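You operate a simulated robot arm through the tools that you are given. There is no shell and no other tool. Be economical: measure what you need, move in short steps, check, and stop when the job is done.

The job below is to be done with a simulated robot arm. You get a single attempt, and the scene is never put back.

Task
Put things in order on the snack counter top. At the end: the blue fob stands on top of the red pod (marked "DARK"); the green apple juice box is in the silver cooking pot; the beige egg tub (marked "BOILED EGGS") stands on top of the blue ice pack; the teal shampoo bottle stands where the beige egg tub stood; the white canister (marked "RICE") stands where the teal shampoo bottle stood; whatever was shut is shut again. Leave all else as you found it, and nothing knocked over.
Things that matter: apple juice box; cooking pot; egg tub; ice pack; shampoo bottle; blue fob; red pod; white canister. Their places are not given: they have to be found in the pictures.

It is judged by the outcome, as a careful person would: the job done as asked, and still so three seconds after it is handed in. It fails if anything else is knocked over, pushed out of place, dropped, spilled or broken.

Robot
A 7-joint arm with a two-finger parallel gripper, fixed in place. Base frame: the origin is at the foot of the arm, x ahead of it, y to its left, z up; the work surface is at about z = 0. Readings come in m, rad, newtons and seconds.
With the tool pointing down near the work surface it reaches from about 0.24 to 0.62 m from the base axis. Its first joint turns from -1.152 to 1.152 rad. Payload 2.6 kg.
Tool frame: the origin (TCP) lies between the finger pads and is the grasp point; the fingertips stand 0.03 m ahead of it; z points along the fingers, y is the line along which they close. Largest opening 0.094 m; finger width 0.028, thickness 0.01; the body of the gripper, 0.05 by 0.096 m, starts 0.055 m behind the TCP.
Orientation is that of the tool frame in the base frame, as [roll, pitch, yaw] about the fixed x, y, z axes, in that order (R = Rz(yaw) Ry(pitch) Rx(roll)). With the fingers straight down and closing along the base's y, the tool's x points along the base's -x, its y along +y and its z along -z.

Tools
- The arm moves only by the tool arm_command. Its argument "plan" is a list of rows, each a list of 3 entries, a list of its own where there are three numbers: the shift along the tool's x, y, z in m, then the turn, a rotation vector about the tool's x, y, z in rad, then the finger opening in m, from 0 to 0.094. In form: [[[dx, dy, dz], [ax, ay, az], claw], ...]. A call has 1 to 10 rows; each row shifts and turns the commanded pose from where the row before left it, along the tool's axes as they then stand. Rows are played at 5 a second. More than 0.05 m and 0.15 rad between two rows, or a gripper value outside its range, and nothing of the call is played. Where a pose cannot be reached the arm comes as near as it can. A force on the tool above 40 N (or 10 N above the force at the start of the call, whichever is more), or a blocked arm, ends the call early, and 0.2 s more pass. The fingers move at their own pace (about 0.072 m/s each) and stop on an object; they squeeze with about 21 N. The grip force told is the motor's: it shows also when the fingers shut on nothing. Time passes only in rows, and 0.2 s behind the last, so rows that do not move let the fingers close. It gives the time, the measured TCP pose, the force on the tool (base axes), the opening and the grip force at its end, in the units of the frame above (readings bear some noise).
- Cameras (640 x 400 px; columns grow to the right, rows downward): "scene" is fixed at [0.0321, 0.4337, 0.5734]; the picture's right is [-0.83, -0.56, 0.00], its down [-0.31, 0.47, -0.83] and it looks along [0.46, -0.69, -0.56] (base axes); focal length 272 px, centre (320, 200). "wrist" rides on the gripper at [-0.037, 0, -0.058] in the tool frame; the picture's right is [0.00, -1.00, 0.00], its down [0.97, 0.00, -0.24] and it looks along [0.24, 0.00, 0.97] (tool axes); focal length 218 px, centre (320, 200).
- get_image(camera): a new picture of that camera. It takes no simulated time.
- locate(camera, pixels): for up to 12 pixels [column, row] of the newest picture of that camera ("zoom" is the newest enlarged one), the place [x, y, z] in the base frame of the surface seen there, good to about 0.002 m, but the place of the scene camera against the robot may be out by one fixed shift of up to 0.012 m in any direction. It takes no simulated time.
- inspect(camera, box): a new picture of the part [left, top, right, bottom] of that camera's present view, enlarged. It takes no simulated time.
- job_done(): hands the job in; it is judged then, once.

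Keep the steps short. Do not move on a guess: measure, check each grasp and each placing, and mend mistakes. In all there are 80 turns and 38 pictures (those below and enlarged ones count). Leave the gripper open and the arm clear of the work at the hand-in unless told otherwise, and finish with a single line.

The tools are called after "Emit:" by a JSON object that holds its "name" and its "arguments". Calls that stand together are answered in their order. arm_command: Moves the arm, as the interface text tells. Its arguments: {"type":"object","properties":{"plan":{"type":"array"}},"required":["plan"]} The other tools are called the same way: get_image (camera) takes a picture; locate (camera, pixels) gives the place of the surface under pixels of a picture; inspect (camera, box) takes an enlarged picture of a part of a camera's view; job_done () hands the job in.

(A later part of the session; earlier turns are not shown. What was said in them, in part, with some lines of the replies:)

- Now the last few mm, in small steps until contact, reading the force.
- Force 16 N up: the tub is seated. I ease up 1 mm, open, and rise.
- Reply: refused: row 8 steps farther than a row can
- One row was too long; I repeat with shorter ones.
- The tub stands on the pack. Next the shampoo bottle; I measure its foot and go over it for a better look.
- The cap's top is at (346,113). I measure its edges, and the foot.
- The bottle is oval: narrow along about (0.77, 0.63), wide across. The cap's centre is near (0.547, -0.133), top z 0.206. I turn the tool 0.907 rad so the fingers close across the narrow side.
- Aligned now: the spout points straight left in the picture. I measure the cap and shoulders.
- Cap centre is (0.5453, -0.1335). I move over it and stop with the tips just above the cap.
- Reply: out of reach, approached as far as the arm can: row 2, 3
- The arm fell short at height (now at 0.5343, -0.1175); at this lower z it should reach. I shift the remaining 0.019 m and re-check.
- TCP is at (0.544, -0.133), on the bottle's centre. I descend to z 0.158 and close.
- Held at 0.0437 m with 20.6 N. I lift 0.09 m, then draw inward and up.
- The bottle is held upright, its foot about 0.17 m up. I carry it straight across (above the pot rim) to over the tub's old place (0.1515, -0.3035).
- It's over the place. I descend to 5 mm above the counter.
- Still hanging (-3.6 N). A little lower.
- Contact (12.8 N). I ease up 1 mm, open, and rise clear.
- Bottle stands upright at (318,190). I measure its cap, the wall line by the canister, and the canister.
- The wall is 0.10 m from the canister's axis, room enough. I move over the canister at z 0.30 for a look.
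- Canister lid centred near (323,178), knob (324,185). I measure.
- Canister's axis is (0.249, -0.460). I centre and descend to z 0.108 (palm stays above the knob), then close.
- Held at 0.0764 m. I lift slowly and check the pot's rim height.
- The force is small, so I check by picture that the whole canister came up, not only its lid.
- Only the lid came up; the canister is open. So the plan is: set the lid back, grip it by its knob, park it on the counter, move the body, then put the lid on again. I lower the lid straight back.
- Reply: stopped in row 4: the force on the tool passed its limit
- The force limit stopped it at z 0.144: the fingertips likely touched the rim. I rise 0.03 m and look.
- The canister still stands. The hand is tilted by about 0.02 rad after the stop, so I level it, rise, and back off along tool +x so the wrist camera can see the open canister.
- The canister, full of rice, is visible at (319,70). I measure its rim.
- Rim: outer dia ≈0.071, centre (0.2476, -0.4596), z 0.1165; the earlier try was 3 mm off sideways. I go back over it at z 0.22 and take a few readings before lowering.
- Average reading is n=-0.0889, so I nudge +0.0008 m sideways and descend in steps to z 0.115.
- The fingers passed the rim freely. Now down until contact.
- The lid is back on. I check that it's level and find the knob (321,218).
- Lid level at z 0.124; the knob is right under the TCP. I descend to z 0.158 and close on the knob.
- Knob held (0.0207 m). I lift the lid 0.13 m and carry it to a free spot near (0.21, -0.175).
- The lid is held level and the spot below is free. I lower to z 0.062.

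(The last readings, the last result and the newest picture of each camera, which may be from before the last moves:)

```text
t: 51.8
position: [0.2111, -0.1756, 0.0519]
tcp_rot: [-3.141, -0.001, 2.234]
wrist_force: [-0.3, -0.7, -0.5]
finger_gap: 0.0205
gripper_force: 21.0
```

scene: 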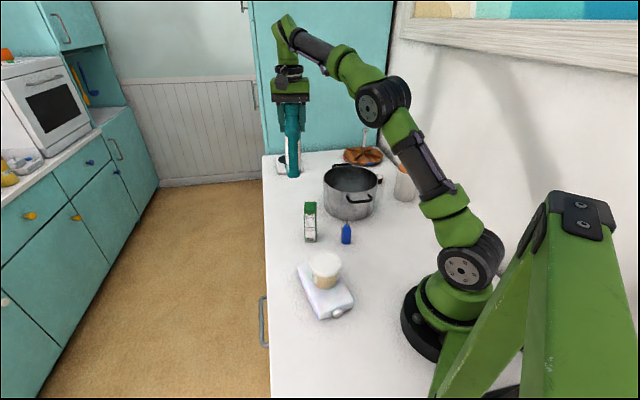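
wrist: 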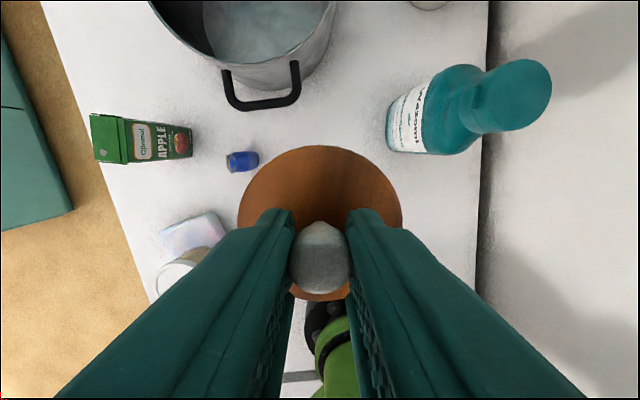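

Emit:
{"name": "arm_command", "arguments": {"plan": [[[0, 0, 0.002], [0, 0, 0], 0.012], [[0, 0, 0.002], [0, 0, 0], 0.012], [[0, 0, 0.002], [0, 0, 0], 0.012], [[0, 0, 0], [0, 0, 0], 0.012]]}}

Emit:
{"name": "inspect", "arguments": {"camera": "scene", "box": [320, 180, 440, 270]}}

```text
t: 52.8
position: [0.211, -0.1759, 0.0455]
tcp_rot: [-3.141, 0.004, 2.232]
wrist_force: [-3.5, 2.1, 25.1]
finger_gap: 0.0202
gripper_force: 21.4
```

```text
4.44 times, centred on (380, 225) of scene
```

zoom: 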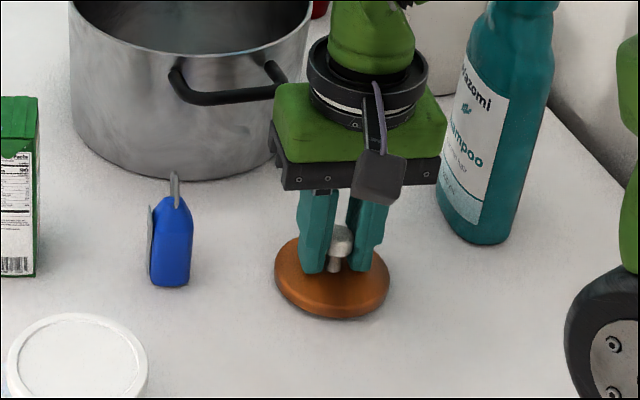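

Seated (25 N). I ease up, open to 0.06, and rise.

Emit:
{"name": "arm_command", "arguments": {"plan": [[[0, 0, -0.0015], [0, 0, 0], 0.03], [[0, 0, 0], [0, 0, 0], 0.05], [[0, 0, 0], [0, 0, 0], 0.05], [[0, 0, -0.045], [0, 0, 0], 0.05], [[0, 0, -0.048], [0, 0, 0], 0.06], [[0, 0, -0.048], [0, 0, 0], 0.06], [[0, 0, -0.048], [0, 0, 0], 0.06], [[0, 0, -0.048], [0, 0, 0], 0.06], [[0, 0, 0], [0, 0, 0], 0.094]]}}

Emit:
{"name": "arm_command", "arguments": {"plan": [[[-0.0411, -0.0245, 0], [0, 0, 0], 0.094], [[-0.0411, -0.0245, 0], [0, 0, 0], 0.094], [[-0.0411, -0.0245, 0], [0, 0, 0], 0.094], [[-0.0411, -0.0245, 0], [0, 0, 0], 0.094], [[-0.0411, -0.0245, 0], [0, 0, 0], 0.094], [[-0.0411, -0.0245, 0], [0, 0, 0], 0.094], [[0, 0, 0.03], [0, 0, 0], 0.094], [[0, 0, 0.04], [0, 0, 0], 0.094], [[0, 0, 0], [0, 0, 0], 0.094]]}}

Emit:
{"name": "get_image", "arguments": {"camera": "wrist"}}

```text
t: 54.8
position: [0.2115, -0.1751, 0.2852]
tcp_rot: [-3.141, 0.001, 2.232]
wrist_force: [0.3, 0.6, -0.4]
finger_gap: 0.0938
gripper_force: 0.0
```

```text
t: 56.8
position: [0.2488, -0.4587, 0.213]
tcp_rot: [-3.141, 0.001, 2.233]
wrist_force: [0.1, 0.1, 0.5]
finger_gap: 0.094
gripper_force: 0.1
```

```text
12 pictures are left
```

wrist: 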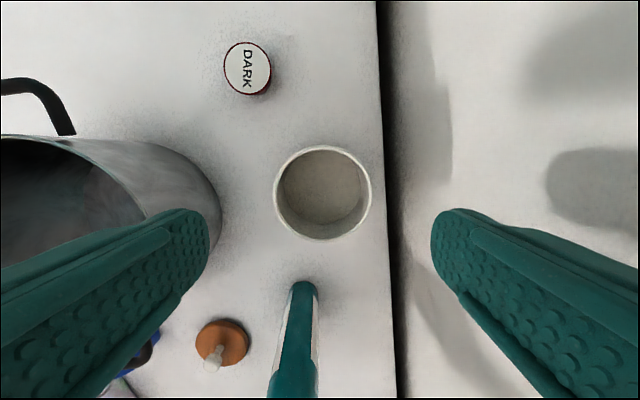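

The open canister is centred under the hand. I descend to z 0.075 and close on its body.

Emit:
{"name": "arm_command", "arguments": {"plan": [[[0, 0, 0.035], [0, 0, 0], 0.094], [[0, 0, 0.04], [0, 0, 0], 0.094], [[0, 0, 0.04], [0, 0, 0], 0.094], [[0, 0, 0.022], [0, 0, 0], 0.094], [[0, 0, 0], [0, 0, 0], 0.06], [[0, 0, 0], [0, 0, 0], 0.06], [[0, 0, 0], [0, 0, 0], 0.06], [[0, 0, 0], [0, 0, 0], 0.06]]}}

Emit:
{"name": "arm_command", "arguments": {"plan": [[[0, 0, -0.005], [0, 0, 0], 0.06], [[0, 0, -0.015], [0, 0, 0], 0.06], [[0, 0, -0.035], [0, 0, 0], 0.06], [[0, 0, -0.04], [0, 0, 0], 0.06], [[0, 0, -0.04], [0, 0, 0], 0.06], [[0, 0, -0.025], [0, 0, 0], 0.06], [[0, 0, 0], [0, 0, 0], 0.06]]}}

```text
t: 58.6
position: [0.2445, -0.4581, 0.0773]
tcp_rot: [3.141, -0.001, 2.233]
wrist_force: [1.2, 0.4, 0.0]
finger_gap: 0.0742
gripper_force: 20.8
```

```text
t: 60.2
position: [0.2439, -0.4599, 0.2376]
tcp_rot: [-3.14, 0.0, 2.232]
wrist_force: [0.3, -1.2, -6.9]
finger_gap: 0.0743
gripper_force: 21.3
```

Canister held, 6.9 N of weight; its foot is at about z 0.16, above the pot rim (0.116). I carry it to over the bottle's old place.

Emit:
{"name": "arm_command", "arguments": {"plan": [[[0.0082, 0.0486, 0], [0, 0, 0], 0.06], [[0.0082, 0.0486, 0], [0, 0, 0], 0.06], [[0.0082, 0.0486, 0], [0, 0, 0], 0.06], [[0.0082, 0.0486, 0], [0, 0, 0], 0.06], [[0.0082, 0.0486, 0], [0, 0, 0], 0.06], [[0.0082, 0.0486, 0], [0, 0, 0], 0.06], [[0.0082, 0.0486, 0], [0, 0, 0], 0.06], [[0.0082, 0.0486, 0], [0, 0, 0], 0.06], [[0.0078, 0.0488, 0], [0, 0, 0], 0.06], [[0, 0, 0], [0, 0, 0], 0.06]]}}

Emit:
{"name": "arm_command", "arguments": {"plan": [[[0, 0, 0.01], [0, 0, 0], 0.06], [[0, 0, 0], [0, 0, 0], 0.06]]}}

```text
t: 62.4
position: [0.5482, -0.133, 0.2382]
tcp_rot: [-3.14, 0.0, 2.232]
wrist_force: [0.2, -0.2, -7.7]
finger_gap: 0.0744
gripper_force: 20.8
```

```text
t: 63.0
position: [0.5472, -0.1341, 0.2287]
tcp_rot: [-3.141, 0.0, 2.23]
wrist_force: [-0.2, -0.8, -7.4]
finger_gap: 0.0744
gripper_force: 20.6
```

Slight correction of (-0.0035, +0.002), then down to 5 mm above.

Emit:
{"name": "arm_command", "arguments": {"plan": [[[0.0037, -0.0016, 0.03], [0, 0, 0], 0.06], [[0, 0, 0.04], [0, 0, 0], 0.06], [[0, 0, 0.04], [0, 0, 0], 0.06], [[0, 0, 0.028], [0, 0, 0], 0.06], [[0, 0, 0.008], [0, 0, 0], 0.06], [[0, 0, 0], [0, 0, 0], 0.06]]}}

Emit:
{"name": "arm_command", "arguments": {"plan": [[[0, 0, 0.0015], [0, 0, 0], 0.06], [[0, 0, 0.0015], [0, 0, 0], 0.06], [[0, 0, 0.0015], [0, 0, 0], 0.06], [[0, 0, 0], [0, 0, 0], 0.06]]}}

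```text
t: 64.4
position: [0.5448, -0.1302, 0.0801]
tcp_rot: [3.141, 0.002, 2.232]
wrist_force: [0.6, 0.0, -6.9]
finger_gap: 0.0739
gripper_force: 21.0
```

```text
t: 65.4
position: [0.5438, -0.1316, 0.0756]
tcp_rot: [-3.141, 0.001, 2.233]
wrist_force: [-1.0, 0.3, -6.5]
finger_gap: 0.0741
gripper_force: 21.0
```

Still hanging; lower in 1 mm steps.

Emit:
{"name": "arm_command", "arguments": {"plan": [[[0, 0, 0.001], [0, 0, 0], 0.06], [[0, 0, 0.001], [0, 0, 0], 0.06], [[0, 0, 0], [0, 0, 0], 0.06]]}}

```text
t: 66.2
position: [0.543, -0.1307, 0.0759]
tcp_rot: [3.139, 0.002, 2.231]
wrist_force: [-2.8, 3.8, 10.4]
finger_gap: 0.0744
gripper_force: 21.4
```

Seated. I open, rise, and go back over the lid.

Emit:
{"name": "arm_command", "arguments": {"plan": [[[0, 0, -0.001], [0, 0, 0], 0.075], [[0, 0, 0], [0, 0, 0], 0.094], [[0, 0, 0], [0, 0, 0], 0.094], [[0, 0, -0.03], [0, 0, 0], 0.094], [[0, 0, -0.045], [0, 0, 0], 0.094], [[0, 0, -0.045], [0, 0, 0], 0.094], [[0, 0, -0.045], [0, 0, 0], 0.094], [[0, 0, 0], [0, 0, 0], 0.094]]}}

Emit:
{"name": "get_image", "arguments": {"camera": "wrist"}}

Emit:
{"name": "arm_command", "arguments": {"plan": [[[0.0241, -0.0413, 0], [0, 0, 0], 0.094], [[0.0241, -0.0413, 0], [0, 0, 0], 0.094], [[0.0241, -0.0413, 0], [0, 0, 0], 0.094], [[0.0241, -0.0413, 0], [0, 0, 0], 0.094], [[0.0241, -0.0413, 0], [0, 0, 0], 0.094], [[0.0241, -0.0413, 0], [0, 0, 0], 0.094], [[0.0244, -0.0415, 0], [0, 0, 0], 0.094], [[0, 0, 0], [0, 0, 0], 0.06]]}}

```text
t: 68.0
position: [0.54, -0.1306, 0.2419]
tcp_rot: [3.14, 0.0, 2.231]
wrist_force: [-0.3, -0.3, 0.1]
finger_gap: 0.0941
gripper_force: 0.0
```

```text
11 pictures are left
```

wrist: 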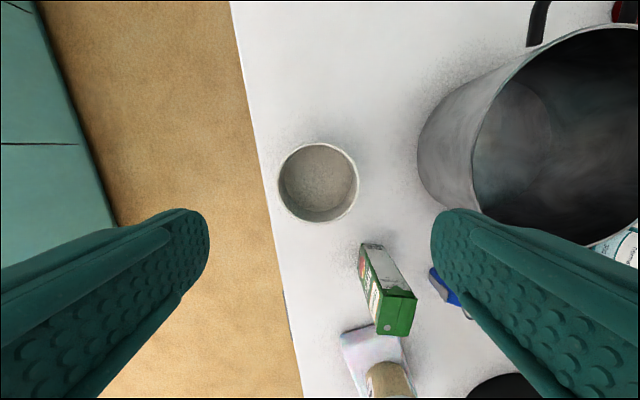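

```text
t: 69.8
position: [0.2083, -0.1755, 0.2402]
tcp_rot: [-3.141, -0.001, 2.232]
wrist_force: [-0.8, -0.1, 0.1]
finger_gap: 0.0602
gripper_force: 0.0
```

I use that wrist picture for the new canister rim and juice box top.

Emit:
{"name": "locate", "arguments": {"camera": "wrist", "pixels": [[280, 182], [356, 182], [318, 146], [318, 220], [292, 155], [345, 210], [378, 300], [414, 299], [386, 331], [408, 333], [371, 250], [395, 320]]}}

Emit:
{"name": "arm_command", "arguments": {"plan": [[[0.0005, 0.0015, 0.045], [0, 0, 0], 0.06], [[0, 0, 0.045], [0, 0, 0], 0.06], [[0, 0, 0.045], [0, 0, 0], 0.06], [[0, 0, 0.03], [0, 0, 0], 0.06], [[0, 0, 0.028], [0, 0, 0], 0.06], [[0, 0, 0], [0, 0, 0], 0.06]]}}

```text
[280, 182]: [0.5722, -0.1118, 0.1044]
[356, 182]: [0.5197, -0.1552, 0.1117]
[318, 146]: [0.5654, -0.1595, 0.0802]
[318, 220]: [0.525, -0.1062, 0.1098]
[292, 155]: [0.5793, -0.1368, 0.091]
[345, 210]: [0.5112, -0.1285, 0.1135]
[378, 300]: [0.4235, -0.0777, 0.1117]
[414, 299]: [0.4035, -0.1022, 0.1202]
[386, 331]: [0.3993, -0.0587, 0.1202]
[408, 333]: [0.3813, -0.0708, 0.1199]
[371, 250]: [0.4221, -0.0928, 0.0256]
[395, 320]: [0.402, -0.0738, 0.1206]
```

```text
t: 71.2
position: [0.2122, -0.1735, 0.0486]
tcp_rot: [-3.141, 0.0, 2.232]
wrist_force: [0.6, 0.2, -0.3]
finger_gap: 0.0602
gripper_force: 0.0
```

I'm around the knob at z 0.0486. I close and lift.

Emit:
{"name": "arm_command", "arguments": {"plan": [[[0, 0, 0.001], [0, 0, 0], 0.012], [[0, 0, 0], [0, 0, 0], 0.012], [[0, 0, 0], [0, 0, 0], 0.012], [[0, 0, -0.02], [0, 0, 0], 0.012], [[0, 0, -0.045], [0, 0, 0], 0.012], [[0, 0, -0.045], [0, 0, 0], 0.012], [[0, 0, -0.045], [0, 0, 0], 0.012], [[0, 0, -0.037], [0, 0, 0], 0.012], [[0, 0, 0], [0, 0, 0], 0.012]]}}

Emit:
{"name": "get_image", "arguments": {"camera": "wrist"}}

```text
t: 73.2
position: [0.2131, -0.173, 0.2391]
tcp_rot: [3.139, 0.003, 2.232]
wrist_force: [-0.3, 0.3, -1.2]
finger_gap: 0.0204
gripper_force: 20.9
```

```text
10 pictures are left
```

wrist: 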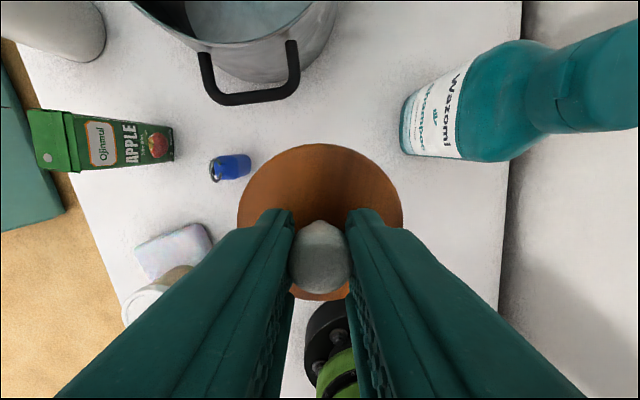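

The lid is held. I check where its centre lies relative to the TCP.

Emit:
{"name": "locate", "arguments": {"camera": "wrist", "pixels": [[320, 148], [242, 195], [398, 195], [255, 175], [385, 175], [320, 180], [90, 20], [30, 50], [230, 165], [220, 172]]}}

Emit:
{"name": "arm_command", "arguments": {"plan": [[[0, 0, 0], [0, 0, 0], 0.012]]}}

Emit:
{"name": "arm_command", "arguments": {"plan": [[[0, 0, 0], [0, 0, 0], 0.012]]}}

```text
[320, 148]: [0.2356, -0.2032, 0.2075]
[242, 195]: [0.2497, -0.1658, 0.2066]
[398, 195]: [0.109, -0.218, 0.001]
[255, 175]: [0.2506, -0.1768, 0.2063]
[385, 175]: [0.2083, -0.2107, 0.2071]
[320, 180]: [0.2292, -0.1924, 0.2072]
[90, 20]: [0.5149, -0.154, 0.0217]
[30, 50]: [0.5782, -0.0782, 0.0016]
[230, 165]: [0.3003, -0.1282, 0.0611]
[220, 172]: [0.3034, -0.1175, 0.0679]
```

```text
t: 73.6
position: [0.2116, -0.1729, 0.2393]
tcp_rot: [-3.141, 0.0, 2.231]
wrist_force: [-0.2, -1.1, -1.0]
finger_gap: 0.0206
gripper_force: 21.5
```

```text
t: 74.0
position: [0.2127, -0.1729, 0.2378]
tcp_rot: [-3.141, 0.002, 2.233]
wrist_force: [0.0, -0.6, -0.2]
finger_gap: 0.0203
gripper_force: 21.2
```

The lid is centred under the TCP. I move to a spot short of the canister, where the camera can see the rim past the lid.

Emit:
{"name": "arm_command", "arguments": {"plan": [[[0, 0, -0.04], [0, 0, 0], 0.012], [[0, 0, -0.04], [0, 0, 0], 0.012], [[-0.0074, 0.0481, 0], [0, 0, 0], 0.012], [[-0.0074, 0.0481, 0], [0, 0, 0], 0.012], [[-0.0074, 0.0481, 0], [0, 0, 0], 0.012], [[-0.0074, 0.0481, 0], [0, 0, 0], 0.012], [[-0.0074, 0.0481, 0], [0, 0, 0], 0.012], [[-0.0071, 0.0481, 0], [0, 0, 0], 0.012], [[0, 0, 0], [0, 0, 0], 0.012]]}}

Emit:
{"name": "inspect", "arguments": {"camera": "wrist", "box": [260, 20, 380, 120]}}

```text
t: 76.0
position: [0.4652, -0.0317, 0.3199]
tcp_rot: [3.141, 0.0, 2.232]
wrist_force: [-0.8, -0.6, 0.3]
finger_gap: 0.0205
gripper_force: 20.9
```

```text
4.00 times, centred on (320, 70) of wrist
```

zoom: 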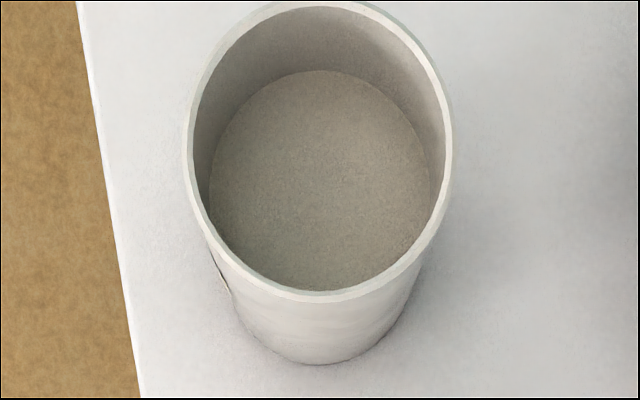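

Emit:
{"name": "locate", "arguments": {"camera": "zoom", "pixels": [[187, 150], [449, 150], [220, 48], [417, 48], [215, 238], [430, 238], [318, 296], [318, 4], [260, 283], [380, 285]]}}

Emit:
{"name": "arm_command", "arguments": {"plan": [[[0, 0, 0.02], [0, 0, 0], 0.012], [[0, 0, 0.03], [0, 0, 0], 0.012], [[0, 0, 0.03], [0, 0, 0], 0.012], [[0, 0, 0], [0, 0, 0], 0.012]]}}

Emit:
{"name": "arm_command", "arguments": {"plan": [[[0, 0, 0], [0, 0, 0], 0.012]]}}

```text
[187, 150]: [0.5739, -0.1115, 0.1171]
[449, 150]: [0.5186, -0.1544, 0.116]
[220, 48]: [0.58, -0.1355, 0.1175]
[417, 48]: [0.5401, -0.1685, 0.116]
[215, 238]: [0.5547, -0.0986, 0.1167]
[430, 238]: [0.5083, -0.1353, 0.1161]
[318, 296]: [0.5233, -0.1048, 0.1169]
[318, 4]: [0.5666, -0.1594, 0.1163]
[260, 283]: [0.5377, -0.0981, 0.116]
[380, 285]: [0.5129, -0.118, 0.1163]
```

```text
t: 77.0
position: [0.4656, -0.0329, 0.2384]
tcp_rot: [3.141, -0.001, 2.232]
wrist_force: [-0.3, -0.4, -0.3]
finger_gap: 0.0206
gripper_force: 20.9
```

```text
t: 77.4
position: [0.4652, -0.0334, 0.2382]
tcp_rot: [-3.141, -0.001, 2.234]
wrist_force: [-0.9, 0.5, -0.9]
finger_gap: 0.0206
gripper_force: 21.5
```

Canister's rim centre is (0.545, -0.1323). I shift -0.1274 along tool x and +0.0012 along y, then read.

Emit:
{"name": "arm_command", "arguments": {"plan": [[[-0.0425, 0.0004, 0], [0, 0, 0], 0.012], [[-0.0425, 0.0004, 0], [0, 0, 0], 0.012], [[-0.0424, 0.0004, 0], [0, 0, 0], 0.012], [[0, 0, 0.02], [0, 0, 0], 0.012], [[0, 0, 0.02], [0, 0, 0], 0.012], [[0, 0, 0], [0, 0, 0], 0.012]]}}

Emit:
{"name": "arm_command", "arguments": {"plan": [[[0, 0, 0.01], [0, 0, 0], 0.012], [[0, 0, 0], [0, 0, 0], 0.012]]}}

```text
t: 78.8
position: [0.5447, -0.1309, 0.1993]
tcp_rot: [3.141, 0.001, 2.233]
wrist_force: [0.4, 0.6, 0.1]
finger_gap: 0.0205
gripper_force: 21.1
```

```text
t: 79.4
position: [0.5452, -0.1315, 0.1886]
tcp_rot: [3.14, -0.002, 2.233]
wrist_force: [-0.2, -0.2, -0.4]
finger_gap: 0.0205
gripper_force: 20.4
```

On target. I lower to z 0.160, then to contact.

Emit:
{"name": "arm_command", "arguments": {"plan": [[[-0.0008, -0.0006, 0.015], [0, 0, 0], 0.012], [[0, 0, 0.007], [0, 0, 0], 0.012], [[0, 0, 0.004], [0, 0, 0], 0.012], [[0, 0, 0.002], [0, 0, 0], 0.012], [[0, 0, 0.001], [0, 0, 0], 0.012], [[0, 0, 0], [0, 0, 0], 0.012]]}}

Emit:
{"name": "arm_command", "arguments": {"plan": [[[0, 0, 0.001], [0, 0, 0], 0.012], [[0, 0, 0.001], [0, 0, 0], 0.012], [[0, 0, 0], [0, 0, 0], 0.012]]}}

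```text
t: 80.8
position: [0.5452, -0.1333, 0.1592]
tcp_rot: [-3.141, 0.0, 2.231]
wrist_force: [0.5, 0.4, 0.8]
finger_gap: 0.0205
gripper_force: 20.8
```

```text
t: 81.6
position: [0.5453, -0.1322, 0.1577]
tcp_rot: [-3.141, 0.0, 2.23]
wrist_force: [0.4, 0.5, -0.1]
finger_gap: 0.0206
gripper_force: 20.7
```

Lid is at its seated height. I press the last millimetre, open, rise, then go over the fob.

Emit:
{"name": "arm_command", "arguments": {"plan": [[[0, 0, 0.001], [0, 0, 0], 0.012], [[0, 0, 0], [0, 0, 0], 0.03], [[0, 0, 0], [0, 0, 0], 0.05], [[0, 0, -0.025], [0, 0, 0], 0.05], [[0, 0, -0.035], [0, 0, 0], 0.06], [[0, 0, -0.025], [0, 0, 0], 0.094], [[0, 0, 0], [0, 0, 0], 0.094]]}}

Emit:
{"name": "inspect", "arguments": {"camera": "scene", "box": [265, 140, 425, 260]}}

Emit:
{"name": "arm_command", "arguments": {"plan": [[[0.0268, -0.0309, 0], [0, 0, 0], 0.094], [[0.0268, -0.0309, 0], [0, 0, 0], 0.094], [[0.0268, -0.0309, 0], [0, 0, 0], 0.094], [[0.0268, -0.0309, 0], [0, 0, 0], 0.094], [[0.0268, -0.0309, 0], [0, 0, 0], 0.094], [[0.0268, -0.0309, 0], [0, 0, 0], 0.094], [[0, 0, 0], [0, 0, 0], 0.094]]}}

Emit:
{"name": "inspect", "arguments": {"camera": "wrist", "box": [240, 120, 400, 220]}}

```text
t: 83.2
position: [0.5442, -0.1332, 0.2417]
tcp_rot: [3.14, 0.001, 2.234]
wrist_force: [0.2, -0.6, 0.3]
finger_gap: 0.0939
gripper_force: 0.1
```

```text
3.33 times, centred on (345, 200) of scene
```

zoom: 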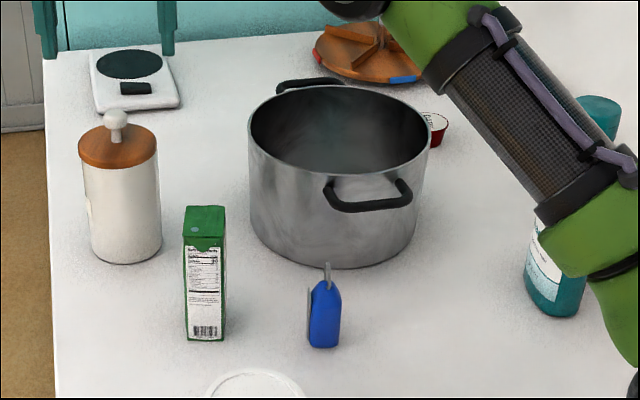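

```text
t: 84.8
position: [0.3008, -0.1203, 0.2434]
tcp_rot: [-3.14, 0.001, 2.233]
wrist_force: [-0.7, 0.1, 0.0]
finger_gap: 0.0942
gripper_force: 0.0
```

```text
4.00 times, centred on (320, 170) of wrist
```

zoom: 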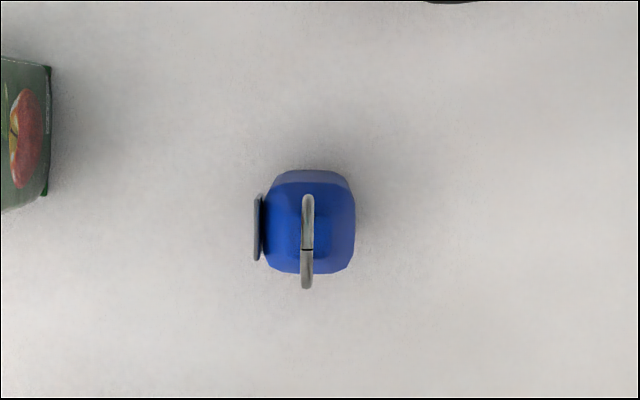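

The canister is shut. The fob's sides line up with the hand. I measure it.

Emit:
{"name": "locate", "arguments": {"camera": "zoom", "pixels": [[307, 230], [275, 222], [345, 222], [307, 183], [330, 265], [290, 265], [256, 228], [307, 200], [307, 280], [325, 225], [290, 180], [335, 180]]}}

Emit:
{"name": "arm_command", "arguments": {"plan": [[[0, 0, 0], [0, 0, 0], 0.094]]}}

```text
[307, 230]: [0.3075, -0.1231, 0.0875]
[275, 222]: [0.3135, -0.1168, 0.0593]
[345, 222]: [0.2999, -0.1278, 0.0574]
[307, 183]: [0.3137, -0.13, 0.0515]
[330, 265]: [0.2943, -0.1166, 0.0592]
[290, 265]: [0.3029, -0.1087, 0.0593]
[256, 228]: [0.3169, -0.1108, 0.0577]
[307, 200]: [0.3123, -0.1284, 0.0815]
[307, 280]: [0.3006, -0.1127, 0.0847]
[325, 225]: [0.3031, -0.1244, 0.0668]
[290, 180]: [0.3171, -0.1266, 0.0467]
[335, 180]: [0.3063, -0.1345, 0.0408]
```

```text
t: 85.2
position: [0.3004, -0.1205, 0.2423]
tcp_rot: [3.141, -0.001, 2.233]
wrist_force: [0.1, -0.6, 0.5]
finger_gap: 0.0941
gripper_force: 0.0
```

Fob centre (0.3057, -0.1215), about 0.027 m across including its side plate. I go down to z 0.042, held 6 mm short of its centre radially to help reach at the pod, then close.

Emit:
{"name": "arm_command", "arguments": {"plan": [[[0.0021, 0.0058, 0.04], [0, 0, 0], 0.06], [[0, 0, 0.045], [0, 0, 0], 0.06], [[0, 0, 0.045], [0, 0, 0], 0.06], [[0, 0, 0.04], [0, 0, 0], 0.06], [[0, 0, 0.0305], [0, 0, 0], 0.06], [[0, 0, 0], [0, 0, 0], 0.06], [[0, 0, 0], [0, 0, 0], 0.018], [[0, 0, 0], [0, 0, 0], 0.018], [[0, 0, 0], [0, 0, 0], 0.018]]}}

Emit:
{"name": "arm_command", "arguments": {"plan": [[[0, 0, 0], [0, 0, 0], 0.018], [[0, 0, -0.01], [0, 0, 0], 0.018], [[0, 0, -0.03], [0, 0, 0], 0.018], [[0, 0, -0.045], [0, 0, 0], 0.018], [[0, 0, -0.045], [0, 0, 0], 0.018], [[0, 0, -0.045], [0, 0, 0], 0.018], [[0, 0, 0], [0, 0, 0], 0.018]]}}

Emit:
{"name": "get_image", "arguments": {"camera": "wrist"}}

```text
t: 87.2
position: [0.3027, -0.1131, 0.0411]
tcp_rot: [-3.141, 0.001, 2.232]
wrist_force: [0.7, 0.0, 0.5]
finger_gap: 0.03
gripper_force: 21.1
```

```text
t: 88.8
position: [0.3057, -0.116, 0.2153]
tcp_rot: [3.141, 0.0, 2.232]
wrist_force: [-0.1, 0.1, -0.2]
finger_gap: 0.0296
gripper_force: 21.2
```

```text
6 pictures are left
```

wrist: 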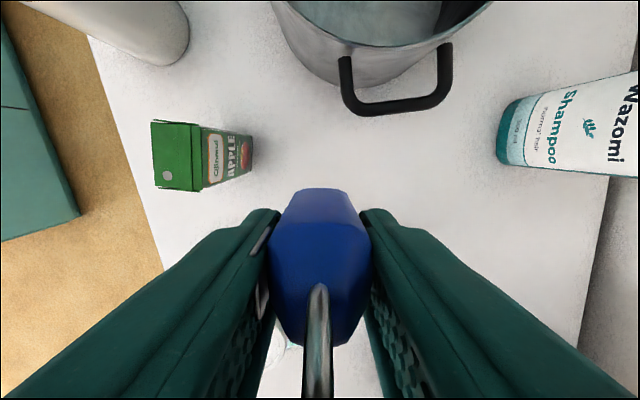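

Held. I measure the fob in the hand, and the juice box top and pot in this picture for later.

Emit:
{"name": "locate", "arguments": {"camera": "wrist", "pixels": [[275, 230], [366, 230], [300, 192], [342, 192], [280, 335], [355, 335], [156, 128], [200, 128], [160, 185], [198, 188], [180, 158], [396, 108]]}}

Emit:
{"name": "arm_command", "arguments": {"plan": [[[0, 0, 0], [0, 0, 0], 0.018]]}}

```text
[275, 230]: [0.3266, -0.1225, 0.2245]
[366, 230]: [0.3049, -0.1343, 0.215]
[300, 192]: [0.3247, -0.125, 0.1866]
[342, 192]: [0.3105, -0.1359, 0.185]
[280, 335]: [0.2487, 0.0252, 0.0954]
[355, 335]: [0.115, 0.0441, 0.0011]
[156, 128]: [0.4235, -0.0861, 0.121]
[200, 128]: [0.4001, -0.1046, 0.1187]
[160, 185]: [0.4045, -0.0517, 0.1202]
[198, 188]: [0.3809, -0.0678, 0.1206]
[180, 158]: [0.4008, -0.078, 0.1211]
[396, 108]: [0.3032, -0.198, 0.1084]
```

```text
t: 89.2
position: [0.3064, -0.1164, 0.2159]
tcp_rot: [-3.142, -0.002, 2.23]
wrist_force: [0.5, 0.0, -0.5]
finger_gap: 0.0297
gripper_force: 21.2
```

Fob's centre is about 7 mm outward of the TCP. The TCP target over the pod is (0.3716, -0.4955). I carry it most of the way at height, then lower to z 0.082 short of the pod.

Emit:
{"name": "arm_command", "arguments": {"plan": [[[-0.0425, -0.0227, 0], [0, 0, 0], 0.018], [[-0.0425, -0.0227, 0], [0, 0, 0], 0.018], [[-0.0425, -0.0227, 0], [0, 0, 0], 0.018], [[-0.0425, -0.0227, 0], [0, 0, 0], 0.018], [[-0.0425, -0.0227, 0], [0, 0, 0], 0.018], [[-0.0425, -0.0227, 0], [0, 0, 0], 0.018], [[-0.0415, -0.0227, 0], [0, 0, 0], 0.018], [[0, -0.01, 0], [0, 0, 0], 0.018], [[0, -0.011, 0], [0, 0, 0], 0.018], [[0, 0, 0], [0, 0, 0], 0.018]]}}

Emit:
{"name": "arm_command", "arguments": {"plan": [[[0, 0, 0.04], [0, 0, 0], 0.018], [[0, 0, 0.045], [0, 0, 0], 0.018], [[0, 0, 0.046], [0, 0, 0], 0.018], [[0, 0, 0], [0, 0, 0], 0.018], [[0, 0, 0], [0, 0, 0], 0.018]]}}

Emit:
{"name": "arm_command", "arguments": {"plan": [[[0, 0, 0], [0, 0, 0], 0.018]]}}

```text
t: 91.4
position: [0.3447, -0.461, 0.215]
tcp_rot: [-3.141, -0.001, 2.232]
wrist_force: [-0.2, -0.4, -0.6]
finger_gap: 0.0299
gripper_force: 21.2
```

```text
t: 92.6
position: [0.3448, -0.4579, 0.0821]
tcp_rot: [3.14, 0.0, 2.234]
wrist_force: [0.9, 0.2, 0.5]
finger_gap: 0.0296
gripper_force: 21.1
```

```text
t: 93.0
position: [0.3439, -0.4583, 0.0838]
tcp_rot: [-3.14, -0.001, 2.232]
wrist_force: [-0.3, 0.1, -0.1]
finger_gap: 0.0295
gripper_force: 21.0
```

Now I slide outward 0.0453 m, fob bottom ~13 mm above the pod.

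Emit:
{"name": "arm_command", "arguments": {"plan": [[[-0.02, -0.0005, 0], [0, 0, 0], 0.018], [[-0.015, -0.0005, 0], [0, 0, 0], 0.018], [[-0.0103, 0, 0], [0, 0, 0], 0.018], [[0, 0, 0], [0, 0, 0], 0.018]]}}

Emit:
{"name": "arm_command", "arguments": {"plan": [[[0, 0, 0.004], [0, 0, 0], 0.018], [[0, 0, 0], [0, 0, 0], 0.018]]}}

Emit:
{"name": "get_image", "arguments": {"camera": "wrist"}}

```text
t: 94.0
position: [0.372, -0.4944, 0.0845]
tcp_rot: [3.141, 0.0, 2.233]
wrist_force: [-0.6, 0.8, 0.0]
finger_gap: 0.0297
gripper_force: 20.8
```

```text
t: 94.6
position: [0.3718, -0.4946, 0.0806]
tcp_rot: [-3.141, 0.003, 2.233]
wrist_force: [0.7, 0.6, -0.2]
finger_gap: 0.0298
gripper_force: 20.8
```

```text
5 pictures are left
```

wrist: 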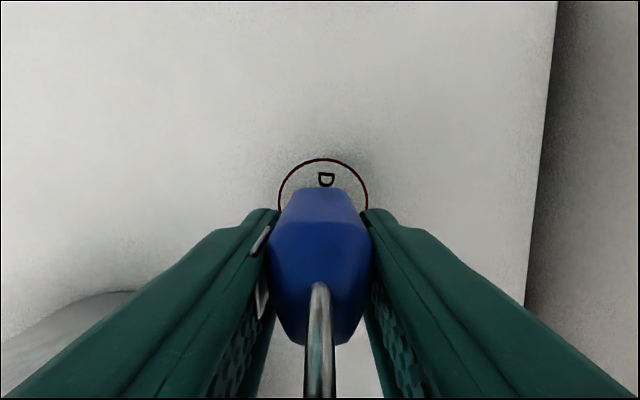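

The arm reaches. The pod's rim peeks out evenly (278..368 columns). I measure it.

Emit:
{"name": "locate", "arguments": {"camera": "wrist", "pixels": [[323, 161], [282, 195], [364, 195], [298, 170], [348, 170], [321, 188], [300, 192], [342, 192]]}}

Emit:
{"name": "arm_command", "arguments": {"plan": [[[0, 0, 0], [0, 0, 0], 0.018]]}}

```text
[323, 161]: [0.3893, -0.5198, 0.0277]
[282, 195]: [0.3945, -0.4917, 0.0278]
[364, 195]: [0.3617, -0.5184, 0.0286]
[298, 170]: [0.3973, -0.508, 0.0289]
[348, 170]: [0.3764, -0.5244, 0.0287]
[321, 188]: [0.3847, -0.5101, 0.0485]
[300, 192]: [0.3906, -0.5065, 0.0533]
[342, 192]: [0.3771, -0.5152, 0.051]
```

```text
t: 95.0
position: [0.3716, -0.4951, 0.0805]
tcp_rot: [3.141, 0.002, 2.233]
wrist_force: [-0.2, -0.1, 0.6]
finger_gap: 0.0297
gripper_force: 21.2
```

The fob is within ~1 mm of the pod's centre. I lower it to contact.

Emit:
{"name": "arm_command", "arguments": {"plan": [[[0, 0, 0.004], [0, 0, 0], 0.018], [[0, 0, 0.003], [0, 0, 0], 0.018], [[0, 0, 0.001], [0, 0, 0], 0.018], [[0, 0, 0.001], [0, 0, 0], 0.018], [[0, 0, 0], [0, 0, 0], 0.018]]}}

Emit:
{"name": "arm_command", "arguments": {"plan": [[[0, 0, 0.001], [0, 0, 0], 0.018], [[0, 0, 0.0005], [0, 0, 0], 0.018], [[0, 0, 0], [0, 0, 0], 0.018]]}}

```text
t: 96.2
position: [0.3706, -0.4955, 0.0724]
tcp_rot: [-3.141, 0.0, 2.233]
wrist_force: [-0.3, -0.4, -0.8]
finger_gap: 0.0296
gripper_force: 20.8
```

```text
t: 97.0
position: [0.3713, -0.4955, 0.0711]
tcp_rot: [3.141, 0.0, 2.231]
wrist_force: [0.1, -0.2, -0.2]
finger_gap: 0.0296
gripper_force: 21.0
```

Emit:
{"name": "arm_command", "arguments": {"plan": [[[0, 0, 0.001], [0, 0, 0], 0.018], [[0, 0, 0], [0, 0, 0], 0.018]]}}

Emit:
{"name": "arm_command", "arguments": {"plan": [[[0, 0, 0.0007], [0, 0, 0], 0.018], [[0, 0, 0], [0, 0, 0], 0.018]]}}

```text
t: 97.6
position: [0.373, -0.4962, 0.0688]
tcp_rot: [-3.141, 0.0, 2.232]
wrist_force: [0.7, -0.2, -0.3]
finger_gap: 0.03
gripper_force: 20.9
```

```text
t: 98.2
position: [0.3711, -0.4945, 0.0686]
tcp_rot: [-3.14, 0.001, 2.232]
wrist_force: [0.0, 0.0, 1.2]
finger_gap: 0.0299
gripper_force: 20.8
```

Just touching (+1.2 N). I open gently, rise straight up, take a check picture, and go over to the juice box at about (0.402, -0.078).

Emit:
{"name": "arm_command", "arguments": {"plan": [[[0, 0, 0.0004], [0, 0, 0], 0.018], [[0, 0, 0], [0, 0, 0], 0.04], [[0, 0, 0], [0, 0, 0], 0.055], [[0, 0, 0], [0, 0, 0], 0.055], [[0, 0, -0.03], [0, 0, 0], 0.055], [[0, 0, -0.045], [0, 0, 0], 0.055], [[0, 0, -0.047], [0, 0, 0], 0.055], [[0, 0, 0], [0, 0, 0], 0.07]]}}

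Emit:
{"name": "arm_command", "arguments": {"plan": [[[0.0345, 0.0312, 0], [0, 0, 0], 0.07], [[0.0345, 0.0312, 0], [0, 0, 0], 0.07], [[0.0345, 0.0312, 0], [0, 0, 0], 0.07], [[0.0345, 0.0312, 0], [0, 0, 0], 0.07], [[0.0345, 0.0312, 0], [0, 0, 0], 0.07], [[0.0345, 0.0312, 0], [0, 0, 0], 0.07], [[0.0345, 0.0312, 0], [0, 0, 0], 0.07], [[0.0345, 0.0312, 0], [0, 0, 0], 0.07], [[0.0345, 0.0312, 0], [0, 0, 0], 0.07], [[0, 0, 0], [0, 0, 0], 0.07]]}}

Emit:
{"name": "get_image", "arguments": {"camera": "wrist"}}

Emit:
{"name": "inspect", "arguments": {"camera": "scene", "box": [270, 120, 450, 240]}}

Emit:
{"name": "arm_command", "arguments": {"plan": [[[0, 0, 0], [0, 0, 0], 0.07]]}}

```text
t: 100.0
position: [0.3755, -0.4685, 0.1819]
tcp_rot: [3.141, 0.001, 2.23]
wrist_force: [-0.7, 0.2, -0.4]
finger_gap: 0.0701
gripper_force: 0.0
out of reach, approached as far as the arm can: row 6, 7
```

```text
t: 102.2
position: [0.5511, -0.1685, 0.248]
tcp_rot: [-3.14, -0.002, 2.23]
wrist_force: [-0.2, 0.2, -0.3]
finger_gap: 0.0699
gripper_force: 0.1
out of reach, approached as far as the arm can: row 1, 2, 3, 4, 5, 6, 7, 8, 9
```

```text
4 pictures are left
```

wrist: 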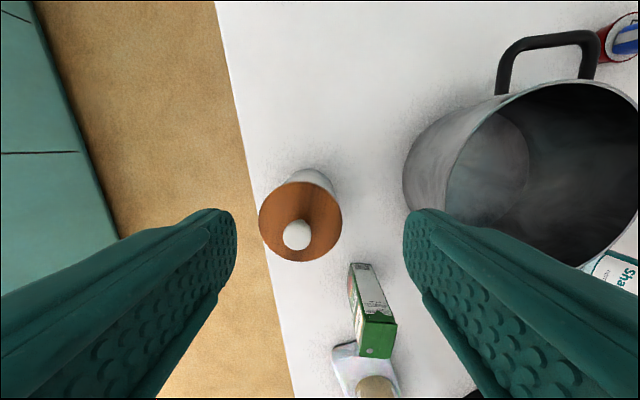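

```text
3.33 times, centred on (360, 180) of scene
```

zoom: 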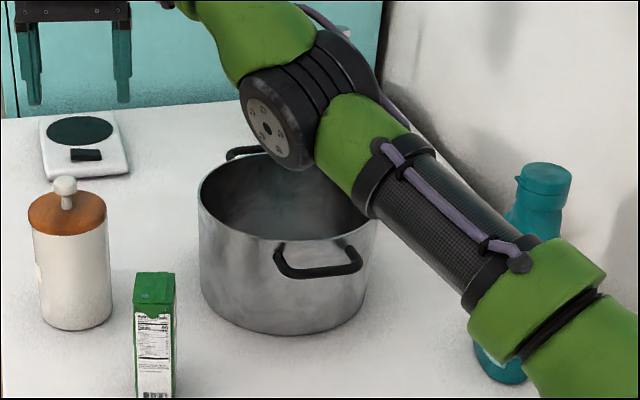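

```text
t: 102.6
position: [0.5513, -0.1688, 0.2473]
tcp_rot: [-3.141, -0.002, 2.231]
wrist_force: [0.6, 1.1, 0.2]
finger_gap: 0.0697
gripper_force: 0.1
```

The arm strayed sideways at the edge of its reach but stayed clear of everything; the fob still stands on the pod at (625,38). I verify it, and move to over the juice box.

Emit:
{"name": "locate", "arguments": {"camera": "wrist", "pixels": [[628, 36], [608, 45], [620, 25], [632, 48], [362, 320], [394, 326], [358, 355], [390, 356], [376, 338], [301, 215], [298, 234]]}}

Emit:
{"name": "arm_command", "arguments": {"plan": [[[0.0409, -0.0154, 0], [0, 0, 0], 0.07], [[0.0409, -0.0154, 0], [0, 0, 0], 0.07], [[0.0409, -0.0155, 0], [0, 0, 0], 0.07], [[0.041, -0.0155, 0], [0, 0, 0], 0.07], [[0, 0, 0], [0, 0, 0], 0.07]]}}

Emit:
{"name": "get_image", "arguments": {"camera": "wrist"}}

Emit:
{"name": "arm_command", "arguments": {"plan": [[[0, 0, 0], [0, 0, 0], 0.07]]}}

```text
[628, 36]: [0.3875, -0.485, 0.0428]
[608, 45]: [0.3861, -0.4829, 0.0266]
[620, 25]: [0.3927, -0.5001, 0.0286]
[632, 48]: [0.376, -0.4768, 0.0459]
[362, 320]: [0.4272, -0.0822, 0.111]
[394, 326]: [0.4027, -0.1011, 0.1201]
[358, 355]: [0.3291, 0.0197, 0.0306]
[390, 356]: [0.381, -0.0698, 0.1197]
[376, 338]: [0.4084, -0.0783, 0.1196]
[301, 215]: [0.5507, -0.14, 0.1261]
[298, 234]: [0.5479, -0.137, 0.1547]
```

```text
t: 103.8
position: [0.5361, -0.1126, 0.3066]
tcp_rot: [-3.14, 0.0, 2.233]
wrist_force: [0.2, 0.0, -0.6]
finger_gap: 0.0699
gripper_force: 0.1
out of reach, approached as far as the arm can: row 1, 2, 3, 4
```

```text
2 pictures are left
```

wrist: 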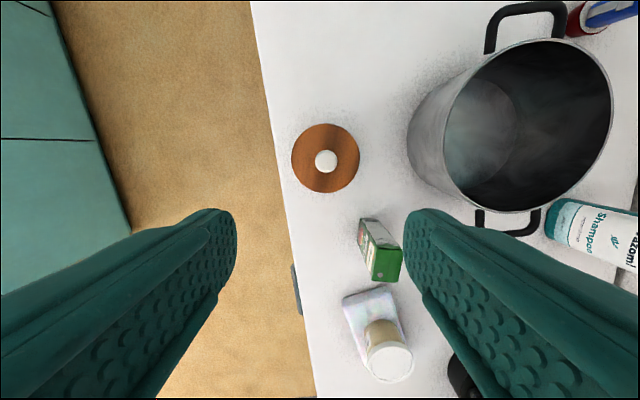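

```text
t: 104.2
position: [0.5368, -0.1113, 0.3059]
tcp_rot: [-3.139, 0.0, 2.232]
wrist_force: [-0.2, -0.6, -0.5]
finger_gap: 0.0699
gripper_force: 0.0
```

The fob may have been nudged as the hand strayed, so I measure it. The arm is at full stretch: I go down first (clear of the canister's knob), then inward to the juice box.

Emit:
{"name": "locate", "arguments": {"camera": "wrist", "pixels": [[592, 12], [592, 20], [600, 18], [610, 10], [610, 17], [625, 10], [635, 8], [578, 25], [574, 12], [584, 6], [600, 6], [590, 28]]}}

Emit:
{"name": "inspect", "arguments": {"camera": "wrist", "box": [540, 0, 640, 60]}}

Emit:
{"name": "arm_command", "arguments": {"plan": [[[0, 0, 0.02], [0, 0, 0], 0.07], [[0, 0, 0.03], [0, 0, 0], 0.07], [[0, 0, 0.03], [0, 0, 0], 0.07], [[0, 0, 0.008], [0, 0, 0], 0.07], [[0, 0, 0], [0, 0, 0], 0.07]]}}

Emit:
{"name": "arm_command", "arguments": {"plan": [[[0.022, -0.017, 0], [0, 0, 0], 0.07], [[0.022, -0.017, 0], [0, 0, 0], 0.07], [[0.022, -0.017, 0], [0, 0, 0], 0.07], [[0.022, -0.017, 0], [0, 0, 0], 0.07], [[0.022, -0.017, 0], [0, 0, 0], 0.07], [[0, 0, 0], [0, 0, 0], 0.07]]}}

Emit:
{"name": "arm_command", "arguments": {"plan": [[[0, 0, 0], [0, 0, 0], 0.07]]}}

```text
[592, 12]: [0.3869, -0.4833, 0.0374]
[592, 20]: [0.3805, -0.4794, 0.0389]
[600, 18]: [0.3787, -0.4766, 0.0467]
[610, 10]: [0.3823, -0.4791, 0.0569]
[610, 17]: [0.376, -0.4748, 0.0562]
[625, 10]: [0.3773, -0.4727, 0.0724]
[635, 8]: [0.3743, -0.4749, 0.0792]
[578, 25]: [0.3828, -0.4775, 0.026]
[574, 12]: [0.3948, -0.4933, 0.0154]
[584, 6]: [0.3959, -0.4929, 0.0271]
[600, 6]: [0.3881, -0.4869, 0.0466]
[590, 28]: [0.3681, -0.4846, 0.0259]
```

```text
6.40 times, centred on (590, 30) of wrist
```

zoom: 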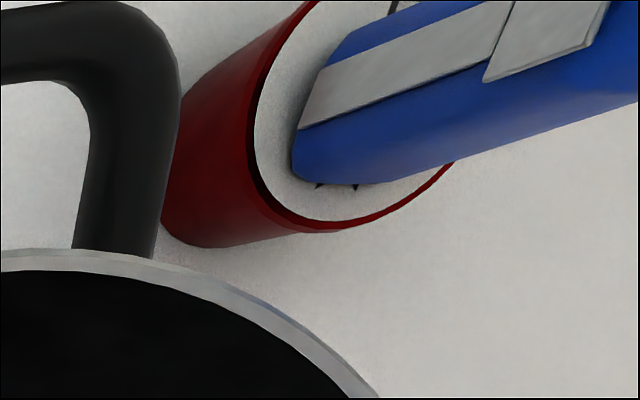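

```text
t: 105.4
position: [0.5699, -0.1196, 0.2323]
tcp_rot: [-3.14, -0.001, 2.232]
wrist_force: [-0.5, 0.3, -0.3]
finger_gap: 0.07
gripper_force: 0.1
out of reach, approached as far as the arm can: row 1, 2, 3
```

```text
t: 106.8
position: [0.5516, -0.1055, 0.2794]
tcp_rot: [-3.139, 0.0, 2.233]
wrist_force: [0.3, -0.1, -0.2]
finger_gap: 0.0704
gripper_force: 0.0
out of reach, approached as far as the arm can: row 1, 2, 3, 4, 5
```

```text
t: 107.2
position: [0.5517, -0.1057, 0.2797]
tcp_rot: [-3.141, 0.0, 2.233]
wrist_force: [-0.3, -0.4, 0.4]
finger_gap: 0.0702
gripper_force: 0.0
```

The fob stands on the pod. The arm is stuck fully stretched; big steps slide along its limit, while the one small step was accepted. I try small steps down, then small steps inward (all well above the canister).

Emit:
{"name": "arm_command", "arguments": {"plan": [[[0, 0, 0.005], [0, 0, 0], 0.07], [[0, 0, 0.005], [0, 0, 0], 0.07], [[0, 0, 0.005], [0, 0, 0], 0.07], [[0, 0, 0.005], [0, 0, 0], 0.07], [[0, 0, 0.005], [0, 0, 0], 0.07], [[0, 0, 0.005], [0, 0, 0], 0.07], [[0, 0, 0.005], [0, 0, 0], 0.07], [[0, 0, 0.005], [0, 0, 0], 0.07], [[0, 0, 0.005], [0, 0, 0], 0.07]]}}

Emit:
{"name": "arm_command", "arguments": {"plan": [[[0.002, -0.0015, 0], [0, 0, 0], 0.07], [[0.003, -0.002, 0], [0, 0, 0], 0.07], [[0.004, -0.003, 0], [0, 0, 0], 0.07], [[0.006, -0.005, 0], [0, 0, 0], 0.07], [[0.008, -0.006, 0], [0, 0, 0], 0.07], [[0.01, -0.008, 0], [0, 0, 0], 0.07], [[0.012, -0.01, 0], [0, 0, 0], 0.07], [[0.015, -0.012, 0], [0, 0, 0], 0.07], [[0, 0, 0], [0, 0, 0], 0.07]]}}

Emit:
{"name": "arm_command", "arguments": {"plan": [[[0, 0, 0], [0, 0.1, 0], 0.07], [[0, 0, 0], [0, -0.1, 0], 0.07]]}}

```text
t: 109.2
position: [0.5676, -0.1128, 0.2404]
tcp_rot: [-3.138, -0.004, 2.233]
wrist_force: [0.0, 0.8, -0.2]
finger_gap: 0.0702
gripper_force: 0.0
out of reach, approached as far as the arm can: row 2, 4, 6, 8
```

```text
t: 111.2
position: [0.5581, -0.1078, 0.2641]
tcp_rot: [-3.14, 0.002, 2.232]
wrist_force: [0.0, -0.1, 0.7]
finger_gap: 0.07
gripper_force: 0.0
out of reach, approached as far as the arm can: row 1, 2, 3, 4, 5, 6, 7, 8
```

```text
t: 111.8
position: [0.562, -0.1, 0.2617]
tcp_rot: [-3.14, -0.001, 2.233]
wrist_force: [-0.2, 0.2, 0.8]
finger_gap: 0.0698
gripper_force: 0.1
out of reach, approached as far as the arm can: row 1, 2
```

Still at the limit: the elbow seems to have gone over-straight while rising from the pod, so it needs a long downward move to bend back. I swing toward +y, off the counter's edge where space is free, go well down there, then test inward.

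Emit:
{"name": "arm_command", "arguments": {"plan": [[[0.0315, 0.0246, 0], [0, 0, 0], 0.07], [[0.0315, 0.0246, 0], [0, 0, 0], 0.07], [[0.0315, 0.0246, 0], [0, 0, 0], 0.07], [[0.0315, 0.0246, 0], [0, 0, 0], 0.07], [[0, 0, 0], [0, 0, 0], 0.07]]}}

Emit:
{"name": "arm_command", "arguments": {"plan": [[[0, 0, 0.02], [0, 0, 0], 0.07], [[0, 0, 0.02], [0, 0, 0], 0.07], [[0, 0, 0.02], [0, 0, 0], 0.07], [[0, 0, 0.02], [0, 0, 0], 0.07], [[0, 0, 0.02], [0, 0, 0], 0.07], [[0, 0, 0.02], [0, 0, 0], 0.07], [[0, 0, 0.02], [0, 0, 0], 0.07], [[0, 0, 0.02], [0, 0, 0], 0.07], [[0, 0, 0.02], [0, 0, 0], 0.07], [[0, 0, 0], [0, 0, 0], 0.07]]}}

Emit:
{"name": "arm_command", "arguments": {"plan": [[[0.0062, -0.0079, 0], [0, 0, 0], 0.07], [[0.0062, -0.0079, 0], [0, 0, 0], 0.07], [[0.0062, -0.0079, 0], [0, 0, 0], 0.07], [[0.0062, -0.0079, 0], [0, 0, 0], 0.07], [[0, 0, 0], [0, 0, 0], 0.07]]}}

```text
t: 113.0
position: [0.5652, 0.0603, 0.2654]
tcp_rot: [-3.141, -0.001, 2.233]
wrist_force: [0.4, 1.0, -0.5]
finger_gap: 0.0699
gripper_force: 0.1
out of reach, approached as far as the arm can: row 1, 2
```

```text
t: 115.2
position: [0.5708, 0.0593, 0.0858]
tcp_rot: [-3.141, 0.0, 2.23]
wrist_force: [0.2, -0.6, 0.2]
finger_gap: 0.07
gripper_force: 0.0
```

```text
t: 116.4
position: [0.53, 0.0609, 0.0852]
tcp_rot: [-3.142, 0.0, 2.233]
wrist_force: [-0.5, -0.2, -0.2]
finger_gap: 0.0701
gripper_force: 0.1
5 turns are left
```

Freed: it moves inward normally again. With 5 turns left, I rise to z 0.20, move over the juice box (0.402, -0.078), and take readings.

Emit:
{"name": "arm_command", "arguments": {"plan": [[[0, 0, -0.04], [0, 0, 0], 0.07], [[0, 0, -0.04], [0, 0, 0], 0.07], [[0, 0, -0.035], [0, 0, 0], 0.07], [[-0.0076, -0.0466, 0], [0, 0, 0], 0.07], [[-0.0076, -0.0466, 0], [0, 0, 0], 0.07], [[-0.0076, -0.0466, 0], [0, 0, 0], 0.07], [[-0.0077, -0.0466, 0], [0, 0, 0], 0.07], [[0, 0, 0], [0, 0, 0], 0.07]]}}

Emit:
{"name": "arm_command", "arguments": {"plan": [[[0, 0, 0], [0, 0, 0], 0.07]]}}

Emit:
{"name": "arm_command", "arguments": {"plan": [[[0, 0, 0], [0, 0, 0], 0.07]]}}

Emit:
{"name": "arm_command", "arguments": {"plan": [[[0, 0, 0], [0, 0, 0], 0.07]]}}

```text
t: 118.2
position: [0.3988, -0.0772, 0.201]
tcp_rot: [-3.142, 0.0, 2.233]
wrist_force: [-0.3, -0.3, 0.3]
finger_gap: 0.07
gripper_force: 0.0
```

```text
t: 118.6
position: [0.4018, -0.0782, 0.202]
tcp_rot: [3.14, 0.0, 2.231]
wrist_force: [0.0, -0.5, 0.9]
finger_gap: 0.0699
gripper_force: 0.1
```

```text
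t: 119.0
position: [0.4, -0.0781, 0.2019]
tcp_rot: [-3.141, 0.001, 2.231]
wrist_force: [0.7, 0.7, -0.7]
finger_gap: 0.07
gripper_force: 0.1
```

```text
t: 119.4
position: [0.4009, -0.0791, 0.2016]
tcp_rot: [3.141, 0.0, 2.232]
wrist_force: [-0.3, -0.5, -0.7]
finger_gap: 0.0703
gripper_force: 0.0
4 turns are left
```

Centred within 2 mm. I descend to z 0.09, grip, lift to 0.25, and carry to over the pot's centre (0.390, -0.289).

Emit:
{"name": "arm_command", "arguments": {"plan": [[[-0.0006, 0.0014, 0.03], [0, 0, 0], 0.07], [[0, 0, 0.04], [0, 0, 0], 0.07], [[0, 0, 0.0415], [0, 0, 0], 0.07], [[0, 0, 0], [0, 0, 0], 0.07], [[0, 0, 0], [0, 0, 0], 0.022], [[0, 0, 0], [0, 0, 0], 0.022], [[0, 0, 0], [0, 0, 0], 0.022], [[0, 0, 0], [0, 0, 0], 0.022]]}}

Emit:
{"name": "arm_command", "arguments": {"plan": [[[0, 0, -0.01], [0, 0, 0], 0.022], [[0, 0, -0.02], [0, 0, 0], 0.022], [[0, 0, -0.04], [0, 0, 0], 0.022], [[0, 0, -0.045], [0, 0, 0], 0.022], [[0, 0, -0.045], [0, 0, 0], 0.022], [[0, 0, 0], [0, 0, 0], 0.022]]}}

Emit:
{"name": "arm_command", "arguments": {"plan": [[[-0.0319, -0.028, 0], [0, 0, 0], 0.022], [[-0.0319, -0.028, 0], [0, 0, 0], 0.022], [[-0.0319, -0.028, 0], [0, 0, 0], 0.022], [[-0.0319, -0.028, 0], [0, 0, 0], 0.022], [[-0.0316, -0.0277, 0], [0, 0, 0], 0.022], [[0, 0, 0], [0, 0, 0], 0.022]]}}

Emit:
{"name": "arm_command", "arguments": {"plan": [[[0, 0, 0], [0, 0, 0], 0.022]]}}

```text
t: 121.2
position: [0.4014, -0.0772, 0.0892]
tcp_rot: [-3.141, -0.001, 2.233]
wrist_force: [-0.2, 1.0, 0.2]
finger_gap: 0.0421
gripper_force: 21.3
```

```text
t: 122.6
position: [0.4006, -0.0792, 0.249]
tcp_rot: [3.14, -0.001, 2.233]
wrist_force: [0.4, 1.1, -2.2]
finger_gap: 0.042
gripper_force: 21.6
```

```text
t: 124.0
position: [0.3861, -0.2895, 0.2485]
tcp_rot: [3.141, -0.001, 2.233]
wrist_force: [0.2, 0.3, -1.7]
finger_gap: 0.0423
gripper_force: 21.0
```

```text
t: 124.4
position: [0.3868, -0.2894, 0.2481]
tcp_rot: [3.139, 0.001, 2.232]
wrist_force: [0.3, 0.3, -2.9]
finger_gap: 0.0421
gripper_force: 20.8
3 turns are left
```

Box held (gap 0.042, about 2 N), centred over the pot. I lower it to about 1–2 mm above the pot's floor.

Emit:
{"name": "arm_command", "arguments": {"plan": [[[-0.0005, 0.001, 0.03], [0, 0, 0], 0.022], [[0, 0, 0.04], [0, 0, 0], 0.022], [[0, 0, 0.04], [0, 0, 0], 0.022], [[0, 0, 0.03], [0, 0, 0], 0.022], [[0, 0, 0.008], [0, 0, 0], 0.022], [[0, 0, 0], [0, 0, 0], 0.022]]}}

Emit:
{"name": "arm_command", "arguments": {"plan": [[[0, 0, 0.001], [0, 0, 0], 0.022], [[0, 0, 0.001], [0, 0, 0], 0.022], [[0, 0, 0], [0, 0, 0], 0.022]]}}

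Emit:
{"name": "arm_command", "arguments": {"plan": [[[0, 0, 0.001], [0, 0, 0], 0.022], [[0, 0, 0], [0, 0, 0], 0.022]]}}

Emit:
{"name": "arm_command", "arguments": {"plan": [[[0, 0, 0.001], [0, 0, 0], 0.022], [[0, 0, 0], [0, 0, 0], 0.022]]}}

```text
t: 125.8
position: [0.3893, -0.2913, 0.0998]
tcp_rot: [-3.141, 0.0, 2.233]
wrist_force: [0.3, 0.7, -1.7]
finger_gap: 0.0424
gripper_force: 21.1
```

```text
t: 126.6
position: [0.39, -0.2896, 0.098]
tcp_rot: [3.14, 0.0, 2.232]
wrist_force: [0.5, 1.3, -2.1]
finger_gap: 0.0422
gripper_force: 20.8
```

```text
t: 127.2
position: [0.39, -0.2905, 0.0966]
tcp_rot: [-3.142, 0.001, 2.233]
wrist_force: [-0.5, 0.2, -2.2]
finger_gap: 0.0424
gripper_force: 20.3
```

```text
t: 127.8
position: [0.3909, -0.2893, 0.0961]
tcp_rot: [-3.139, -0.001, 2.232]
wrist_force: [-0.3, -0.7, -2.2]
finger_gap: 0.0423
gripper_force: 20.9
2 turns are left
```

Still hanging slightly. I lower 2 mm more, open, rise straight out of the pot, and take the last picture.

Emit:
{"name": "arm_command", "arguments": {"plan": [[[0, 0, 0.001], [0, 0, 0], 0.022], [[0, 0, 0], [0, 0, 0], 0.022]]}}

Emit:
{"name": "arm_command", "arguments": {"plan": [[[0, 0, 0.001], [0, 0, 0], 0.022], [[0, 0, 0], [0, 0, 0], 0.022]]}}

Emit:
{"name": "arm_command", "arguments": {"plan": [[[0, 0, 0], [0, 0, 0], 0.045], [[0, 0, 0], [0, 0, 0], 0.06], [[0, 0, 0], [0, 0, 0], 0.075], [[0, 0, 0], [0, 0, 0], 0.075], [[0, 0, -0.02], [0, 0, 0], 0.075], [[0, 0, -0.04], [0, 0, 0], 0.075], [[0, 0, -0.045], [0, 0, 0], 0.075], [[0, 0, -0.045], [0, 0, 0], 0.075], [[0, 0, -0.045], [0, 0, 0], 0.09], [[0, 0, 0], [0, 0, 0], 0.09]]}}

Emit:
{"name": "get_image", "arguments": {"camera": "wrist"}}

```text
t: 128.4
position: [0.3908, -0.2895, 0.0943]
tcp_rot: [3.142, 0.001, 2.233]
wrist_force: [-0.2, -0.8, -1.2]
finger_gap: 0.042
gripper_force: 20.7
```

```text
t: 129.0
position: [0.3904, -0.2886, 0.094]
tcp_rot: [3.141, 0.0, 2.232]
wrist_force: [-0.4, -0.2, -2.2]
finger_gap: 0.0424
gripper_force: 21.0
```

```text
t: 131.2
position: [0.3909, -0.2887, 0.291]
tcp_rot: [-3.14, 0.0, 2.232]
wrist_force: [0.7, 1.5, 0.2]
finger_gap: 0.0901
gripper_force: 0.1
```

```text
0 pictures are left
1 turns are left
```

wrist: 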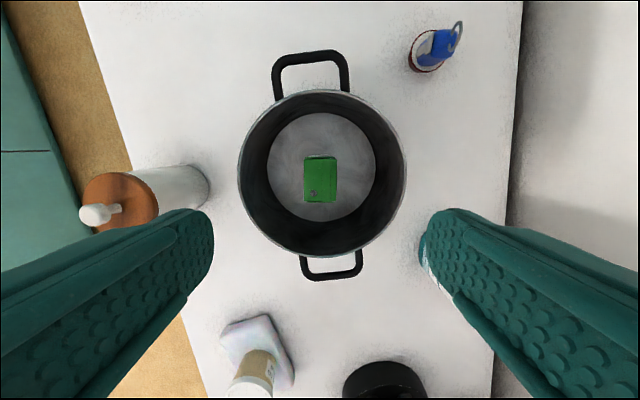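

The last picture shows the juice box upright in the pot, the fob on the pod, the canister lidded and the tub on the ice pack. The shampoo bottle is mostly behind a finger here but was upright in the scene picture taken after I set the fob down. The gripper is open and clear, so I hand in.

Emit:
{"name": "job_done", "arguments": {}}

```text
The job is handed in.
```

The job is handed in with all five items where you asked, the canister lid back on and nothing seen knocked over; the fob sits slightly off-centre on the pod.
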